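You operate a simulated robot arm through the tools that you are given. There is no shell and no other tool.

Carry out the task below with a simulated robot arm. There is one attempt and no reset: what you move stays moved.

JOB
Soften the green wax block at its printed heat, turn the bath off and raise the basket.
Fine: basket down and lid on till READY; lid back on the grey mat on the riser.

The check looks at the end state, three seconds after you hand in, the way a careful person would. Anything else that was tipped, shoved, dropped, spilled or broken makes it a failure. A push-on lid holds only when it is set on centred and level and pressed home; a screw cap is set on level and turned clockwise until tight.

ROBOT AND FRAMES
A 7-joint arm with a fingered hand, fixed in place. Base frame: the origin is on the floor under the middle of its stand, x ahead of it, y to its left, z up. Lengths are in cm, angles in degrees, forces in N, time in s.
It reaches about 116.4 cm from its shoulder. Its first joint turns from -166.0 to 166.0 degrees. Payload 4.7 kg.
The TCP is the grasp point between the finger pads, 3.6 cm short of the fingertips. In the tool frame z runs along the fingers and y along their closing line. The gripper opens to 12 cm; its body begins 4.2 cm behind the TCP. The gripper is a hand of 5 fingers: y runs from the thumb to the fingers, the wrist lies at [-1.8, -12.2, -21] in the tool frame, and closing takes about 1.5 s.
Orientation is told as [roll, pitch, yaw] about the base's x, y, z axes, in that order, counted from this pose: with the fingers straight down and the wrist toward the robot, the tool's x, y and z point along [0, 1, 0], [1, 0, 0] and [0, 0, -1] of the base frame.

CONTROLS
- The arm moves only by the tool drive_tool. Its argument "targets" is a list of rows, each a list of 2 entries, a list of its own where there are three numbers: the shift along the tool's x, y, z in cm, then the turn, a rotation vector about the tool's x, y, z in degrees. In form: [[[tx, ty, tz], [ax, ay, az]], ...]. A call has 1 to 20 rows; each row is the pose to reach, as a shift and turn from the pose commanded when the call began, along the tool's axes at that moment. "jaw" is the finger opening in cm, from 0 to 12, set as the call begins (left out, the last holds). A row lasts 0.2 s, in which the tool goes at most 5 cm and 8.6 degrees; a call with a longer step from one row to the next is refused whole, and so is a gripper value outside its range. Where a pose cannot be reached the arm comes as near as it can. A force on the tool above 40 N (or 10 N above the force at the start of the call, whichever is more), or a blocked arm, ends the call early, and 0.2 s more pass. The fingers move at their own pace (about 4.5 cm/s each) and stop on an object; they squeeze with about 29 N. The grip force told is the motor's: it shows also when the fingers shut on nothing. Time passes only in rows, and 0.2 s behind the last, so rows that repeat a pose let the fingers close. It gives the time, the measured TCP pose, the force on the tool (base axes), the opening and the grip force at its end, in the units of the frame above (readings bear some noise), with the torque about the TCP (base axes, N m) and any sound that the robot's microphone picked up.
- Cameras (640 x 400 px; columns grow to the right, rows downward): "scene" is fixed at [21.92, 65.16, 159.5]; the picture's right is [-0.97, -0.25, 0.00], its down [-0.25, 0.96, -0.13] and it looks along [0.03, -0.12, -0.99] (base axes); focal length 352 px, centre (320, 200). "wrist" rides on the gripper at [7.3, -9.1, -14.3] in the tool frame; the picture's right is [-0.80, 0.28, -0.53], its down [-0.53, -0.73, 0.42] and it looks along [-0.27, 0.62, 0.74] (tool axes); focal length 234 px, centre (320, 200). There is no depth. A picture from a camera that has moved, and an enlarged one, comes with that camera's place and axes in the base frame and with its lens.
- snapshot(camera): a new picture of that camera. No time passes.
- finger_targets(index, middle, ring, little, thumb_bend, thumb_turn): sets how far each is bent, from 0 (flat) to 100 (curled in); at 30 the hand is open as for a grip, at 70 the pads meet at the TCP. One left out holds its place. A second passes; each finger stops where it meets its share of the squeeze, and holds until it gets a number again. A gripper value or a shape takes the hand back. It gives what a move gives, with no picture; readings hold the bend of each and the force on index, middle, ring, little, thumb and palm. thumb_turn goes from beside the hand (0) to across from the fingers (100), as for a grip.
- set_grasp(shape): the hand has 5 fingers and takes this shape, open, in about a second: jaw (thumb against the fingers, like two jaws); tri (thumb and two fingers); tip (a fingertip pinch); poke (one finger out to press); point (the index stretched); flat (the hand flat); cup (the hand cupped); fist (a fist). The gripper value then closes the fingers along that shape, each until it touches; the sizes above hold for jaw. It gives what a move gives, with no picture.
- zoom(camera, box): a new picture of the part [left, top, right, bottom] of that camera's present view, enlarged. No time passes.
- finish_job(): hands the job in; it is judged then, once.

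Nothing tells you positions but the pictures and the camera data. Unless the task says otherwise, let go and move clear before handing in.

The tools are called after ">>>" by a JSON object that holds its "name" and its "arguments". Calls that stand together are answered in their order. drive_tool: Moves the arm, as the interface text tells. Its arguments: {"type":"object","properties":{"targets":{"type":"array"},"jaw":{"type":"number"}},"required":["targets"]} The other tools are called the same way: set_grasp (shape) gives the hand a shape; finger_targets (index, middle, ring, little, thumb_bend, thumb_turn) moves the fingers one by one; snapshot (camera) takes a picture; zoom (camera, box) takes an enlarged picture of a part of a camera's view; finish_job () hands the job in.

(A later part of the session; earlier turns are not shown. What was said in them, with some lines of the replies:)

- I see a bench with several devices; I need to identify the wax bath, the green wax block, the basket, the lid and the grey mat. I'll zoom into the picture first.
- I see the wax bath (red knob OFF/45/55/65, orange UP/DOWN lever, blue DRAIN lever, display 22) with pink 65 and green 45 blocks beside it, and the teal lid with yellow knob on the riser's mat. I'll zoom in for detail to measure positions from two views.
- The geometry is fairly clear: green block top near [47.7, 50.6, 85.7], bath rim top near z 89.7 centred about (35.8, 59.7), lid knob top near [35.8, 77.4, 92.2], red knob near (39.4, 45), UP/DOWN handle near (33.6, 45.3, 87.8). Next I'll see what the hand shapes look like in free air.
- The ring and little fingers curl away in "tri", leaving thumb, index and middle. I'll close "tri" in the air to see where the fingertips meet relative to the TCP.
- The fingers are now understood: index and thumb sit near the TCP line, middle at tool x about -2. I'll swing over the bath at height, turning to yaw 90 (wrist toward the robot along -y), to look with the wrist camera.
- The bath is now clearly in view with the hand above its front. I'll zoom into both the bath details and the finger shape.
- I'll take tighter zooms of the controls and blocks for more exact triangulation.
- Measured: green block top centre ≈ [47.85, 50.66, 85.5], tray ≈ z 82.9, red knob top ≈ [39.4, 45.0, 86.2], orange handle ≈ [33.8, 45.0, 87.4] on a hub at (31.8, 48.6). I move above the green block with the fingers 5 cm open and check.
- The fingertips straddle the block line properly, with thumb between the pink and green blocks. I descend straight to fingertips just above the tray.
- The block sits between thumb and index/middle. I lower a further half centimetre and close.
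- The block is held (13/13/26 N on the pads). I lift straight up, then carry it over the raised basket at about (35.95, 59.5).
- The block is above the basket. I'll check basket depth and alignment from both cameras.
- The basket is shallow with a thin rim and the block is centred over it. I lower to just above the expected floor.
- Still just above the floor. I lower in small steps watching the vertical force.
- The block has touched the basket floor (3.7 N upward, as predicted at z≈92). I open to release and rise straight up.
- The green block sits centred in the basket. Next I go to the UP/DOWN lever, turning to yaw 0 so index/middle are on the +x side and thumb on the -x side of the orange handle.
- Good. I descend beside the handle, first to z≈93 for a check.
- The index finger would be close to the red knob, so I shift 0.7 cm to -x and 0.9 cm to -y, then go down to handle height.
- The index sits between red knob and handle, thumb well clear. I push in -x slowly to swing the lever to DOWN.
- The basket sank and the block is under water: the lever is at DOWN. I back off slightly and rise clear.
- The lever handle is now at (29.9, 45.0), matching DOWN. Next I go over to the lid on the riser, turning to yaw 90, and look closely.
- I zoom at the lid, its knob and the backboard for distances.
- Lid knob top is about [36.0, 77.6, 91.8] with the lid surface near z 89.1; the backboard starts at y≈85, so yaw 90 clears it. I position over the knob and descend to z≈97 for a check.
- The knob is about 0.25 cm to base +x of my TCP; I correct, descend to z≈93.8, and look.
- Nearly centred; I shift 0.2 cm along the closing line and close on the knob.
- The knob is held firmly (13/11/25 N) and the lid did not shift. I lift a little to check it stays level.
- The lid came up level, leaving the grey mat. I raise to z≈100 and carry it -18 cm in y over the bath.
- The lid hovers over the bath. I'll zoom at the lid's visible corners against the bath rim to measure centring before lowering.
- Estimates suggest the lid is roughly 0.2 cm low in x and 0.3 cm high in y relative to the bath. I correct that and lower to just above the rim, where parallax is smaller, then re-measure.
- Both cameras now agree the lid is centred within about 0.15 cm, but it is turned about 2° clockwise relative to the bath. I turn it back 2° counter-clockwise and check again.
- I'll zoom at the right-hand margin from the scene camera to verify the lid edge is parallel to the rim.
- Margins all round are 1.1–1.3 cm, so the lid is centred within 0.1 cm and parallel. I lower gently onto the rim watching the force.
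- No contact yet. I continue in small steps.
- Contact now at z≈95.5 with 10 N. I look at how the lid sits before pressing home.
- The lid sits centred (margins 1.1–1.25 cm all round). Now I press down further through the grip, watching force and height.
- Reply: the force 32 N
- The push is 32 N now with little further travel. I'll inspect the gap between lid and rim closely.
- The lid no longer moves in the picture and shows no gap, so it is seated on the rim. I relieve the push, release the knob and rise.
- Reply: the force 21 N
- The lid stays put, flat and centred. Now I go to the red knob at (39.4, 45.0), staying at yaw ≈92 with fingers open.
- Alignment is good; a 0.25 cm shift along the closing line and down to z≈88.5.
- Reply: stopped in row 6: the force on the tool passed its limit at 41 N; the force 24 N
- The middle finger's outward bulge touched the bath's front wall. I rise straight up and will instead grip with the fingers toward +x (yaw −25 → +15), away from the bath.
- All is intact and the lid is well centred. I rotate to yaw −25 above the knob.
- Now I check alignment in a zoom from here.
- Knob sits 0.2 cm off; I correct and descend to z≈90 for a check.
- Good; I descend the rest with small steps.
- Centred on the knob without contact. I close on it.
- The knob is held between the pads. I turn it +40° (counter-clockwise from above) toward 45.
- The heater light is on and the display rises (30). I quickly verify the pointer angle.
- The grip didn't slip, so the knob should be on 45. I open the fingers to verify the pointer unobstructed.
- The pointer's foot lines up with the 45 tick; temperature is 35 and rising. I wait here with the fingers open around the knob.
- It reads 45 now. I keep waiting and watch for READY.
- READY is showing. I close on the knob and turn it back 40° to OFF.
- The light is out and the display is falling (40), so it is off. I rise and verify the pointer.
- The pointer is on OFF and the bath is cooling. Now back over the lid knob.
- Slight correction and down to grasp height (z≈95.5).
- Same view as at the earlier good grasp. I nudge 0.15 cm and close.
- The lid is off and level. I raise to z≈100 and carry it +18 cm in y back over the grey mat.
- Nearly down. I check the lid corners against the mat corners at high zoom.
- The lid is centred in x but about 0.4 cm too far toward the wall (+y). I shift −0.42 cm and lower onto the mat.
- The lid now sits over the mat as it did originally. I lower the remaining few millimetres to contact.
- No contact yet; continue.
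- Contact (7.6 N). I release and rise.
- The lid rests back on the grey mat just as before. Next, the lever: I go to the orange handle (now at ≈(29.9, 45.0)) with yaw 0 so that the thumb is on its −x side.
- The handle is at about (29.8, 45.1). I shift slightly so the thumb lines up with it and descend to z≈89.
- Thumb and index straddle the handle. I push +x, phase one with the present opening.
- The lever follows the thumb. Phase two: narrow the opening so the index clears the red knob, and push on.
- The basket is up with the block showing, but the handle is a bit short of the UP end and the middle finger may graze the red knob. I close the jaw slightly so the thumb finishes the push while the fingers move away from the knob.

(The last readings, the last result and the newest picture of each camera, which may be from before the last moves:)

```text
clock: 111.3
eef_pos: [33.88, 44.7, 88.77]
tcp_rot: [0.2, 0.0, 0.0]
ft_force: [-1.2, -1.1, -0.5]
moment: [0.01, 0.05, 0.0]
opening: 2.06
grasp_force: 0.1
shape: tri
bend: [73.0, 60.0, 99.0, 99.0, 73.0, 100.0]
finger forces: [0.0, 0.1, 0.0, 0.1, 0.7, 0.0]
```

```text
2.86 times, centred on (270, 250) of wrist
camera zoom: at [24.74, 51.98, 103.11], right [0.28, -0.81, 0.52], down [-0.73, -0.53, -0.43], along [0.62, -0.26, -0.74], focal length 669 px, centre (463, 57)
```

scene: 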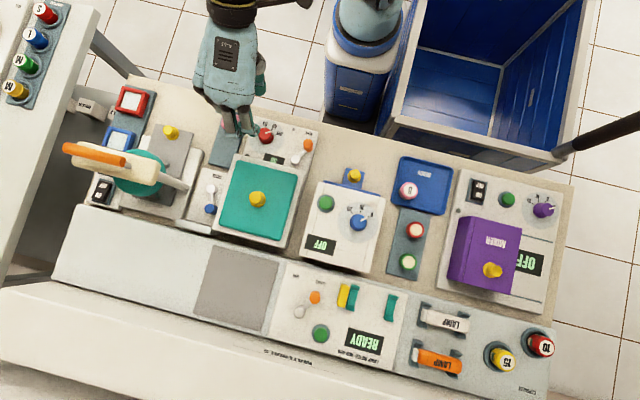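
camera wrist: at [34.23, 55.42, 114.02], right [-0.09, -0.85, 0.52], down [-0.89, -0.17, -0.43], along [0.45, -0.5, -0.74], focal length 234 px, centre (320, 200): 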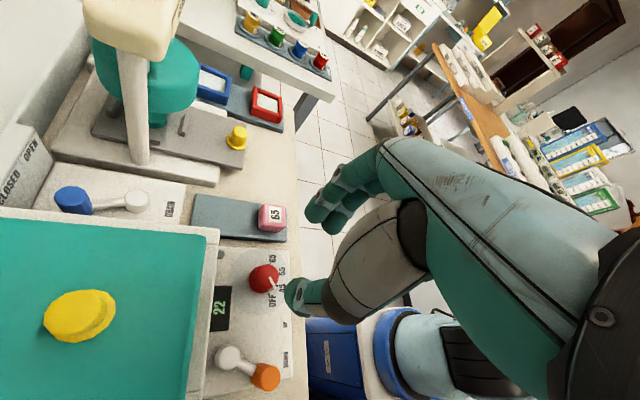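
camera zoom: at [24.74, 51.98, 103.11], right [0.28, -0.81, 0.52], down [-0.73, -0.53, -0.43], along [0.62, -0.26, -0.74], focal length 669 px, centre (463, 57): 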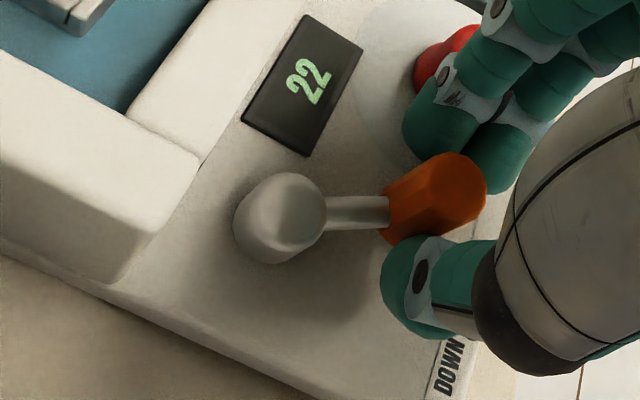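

The handle is now at (33.65, 45.07), matching its original UP position. I rise straight up, clear of everything, and inspect.

>>> {"name": "drive_tool", "arguments": {"targets": [[[0, 0, -0.5], [0, 0, 0]], [[0, 0, -1.5], [0, 0, 0]], [[0, 0, -3], [0, 0, 0]], [[0, 0, -6], [0, 0, 0]], [[0, 0, -10], [0, 0, 0]], [[0, 0, -14], [0, 0, 0]]]}}

>>> {"name": "drive_tool", "arguments": {"targets": [[[-0.5, -3, -1], [0, 0, 0]], [[-1, -6.5, -2], [0, 0, 0]], [[-1.5, -10, -3], [0, 0, 0]], [[-2, -14, -4], [0, 0, 0]], [[-2, -18, -5], [0, 0, 0]], [[-2, -20, -5], [0, 0, 0]]], "jaw": 5}}

>>> {"name": "snapshot", "arguments": {"camera": "scene"}}

>>> {"name": "zoom", "arguments": {"camera": "scene", "box": [200, 100, 328, 250]}}

>>> {"name": "zoom", "arguments": {"camera": "scene", "box": [245, 115, 325, 165]}}

>>> {"name": "zoom", "arguments": {"camera": "scene", "box": [180, 235, 300, 345]}}

>>> {"name": "snapshot", "arguments": {"camera": "wrist"}}

```text
clock: 112.7
eef_pos: [33.83, 44.64, 102.87]
tcp_rot: [0.1, -0.1, 0.0]
ft_force: [-0.7, 0.6, -0.3]
moment: [-0.02, -0.02, 0.01]
opening: 2.02
grasp_force: 0.1
shape: tri
bend: [73.0, 60.0, 99.0, 99.0, 74.0, 100.0]
finger forces: [0.0, 0.1, 0.0, 0.1, 0.1, 0.0]
```

```text
clock: 114.1
eef_pos: [13.81, 42.71, 107.88]
tcp_rot: [0.2, -0.1, 0.1]
ft_force: [0.3, -0.4, -0.5]
moment: [0.01, -0.01, 0.04]
opening: 4.96
grasp_force: 0.0
shape: tri
bend: [74.0, 48.0, 99.0, 99.0, 72.0, 100.0]
finger forces: [0.0, 0.1, 0.0, 0.0, 0.1, 0.0]
```

```text
taken
```

scene: 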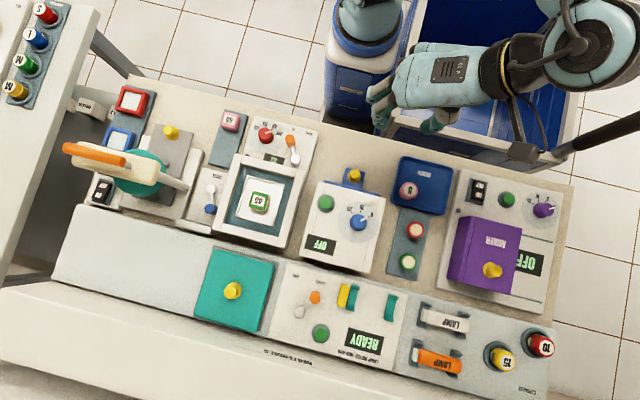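

```text
2.67 times, centred on (264, 175) of scene
camera zoom: at [21.92, 65.16, 159.5], right [-0.97, -0.25, 0.0], down [-0.25, 0.96, -0.13], along [0.03, -0.12, -0.99], focal length 939 px, centre (469, 267)
```

zoom: 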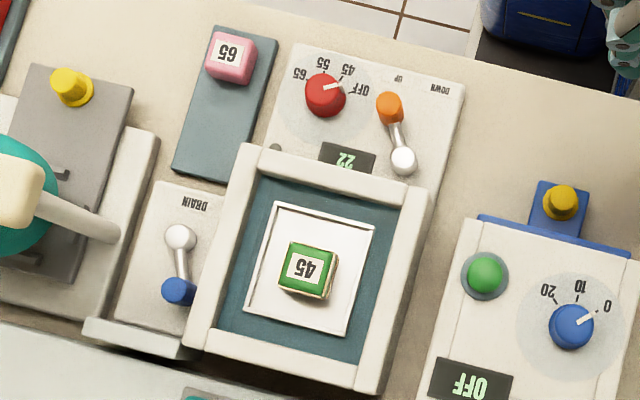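

```text
8.00 times, centred on (285, 140) of scene
camera zoom: at [21.92, 65.16, 159.5], right [-0.97, -0.25, 0.0], down [-0.25, 0.96, -0.13], along [0.03, -0.12, -0.99], focal length 2818 px, centre (600, 680)
```

zoom: 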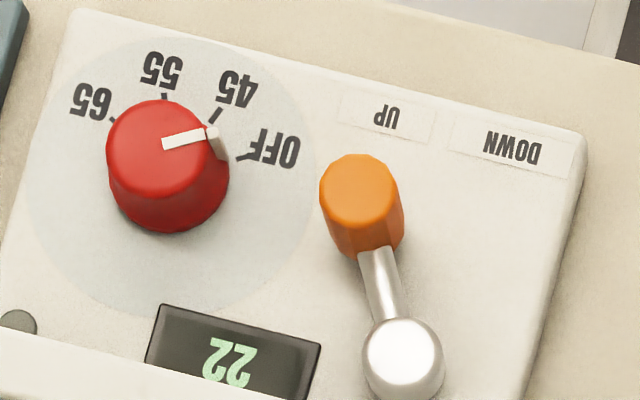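

```text
3.64 times, centred on (240, 290) of scene
camera zoom: at [21.92, 65.16, 159.5], right [-0.97, -0.25, 0.0], down [-0.25, 0.96, -0.13], along [0.03, -0.12, -0.99], focal length 1281 px, centre (611, -127)
```

zoom: 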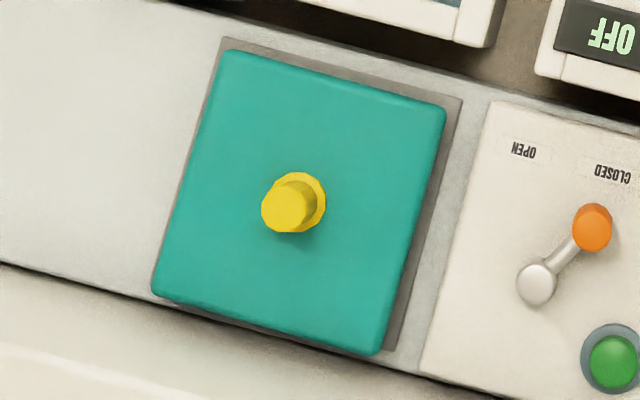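

```text
taken
camera wrist: at [4.52, 49.93, 122.07], right [0.28, -0.81, 0.52], down [-0.73, -0.53, -0.43], along [0.62, -0.26, -0.74], focal length 234 px, centre (320, 200)
```

wrist: 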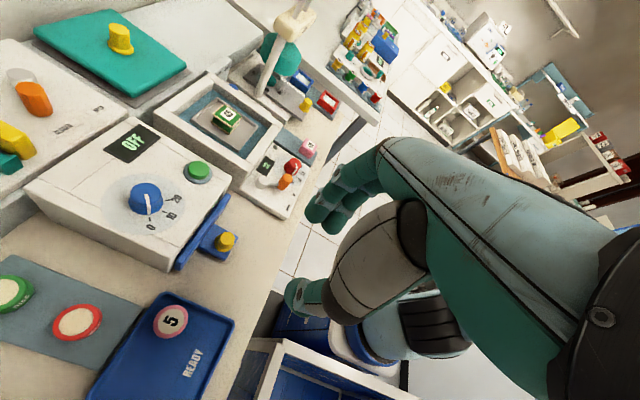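

Everything matches the job: the softened green block is in the raised basket, the knob is on OFF, the heater light is out, the lever is at UP, and the lid is back on the grey mat. The hand is clear, so I hand in.

>>> {"name": "finish_job", "arguments": {}}

```text
The job is handed in.
```

The green wax block is softened and the job is handed in; I don't have the check's result.

- **Softening:** I put the block in the basket, lowered the basket and pressed the lid on. With the knob at 45, the number printed on the block, the display reached 45 and then showed READY.
- **Bath:** the knob is back on OFF, the heater light is out and the display reads 22.
- **Basket:** the lever is at UP and the block is in the raised basket.
- **Lid:** it is back on the grey mat on the riser, within about 0.1–0.2 cm of where it started.

While I was lining up on the knob, a finger pressed against the front wall of the bath and the force limit (about 41 N) stopped the move. I backed off and came in from another side. The pictures afterwards showed nothing shifted, tipped or spilled.
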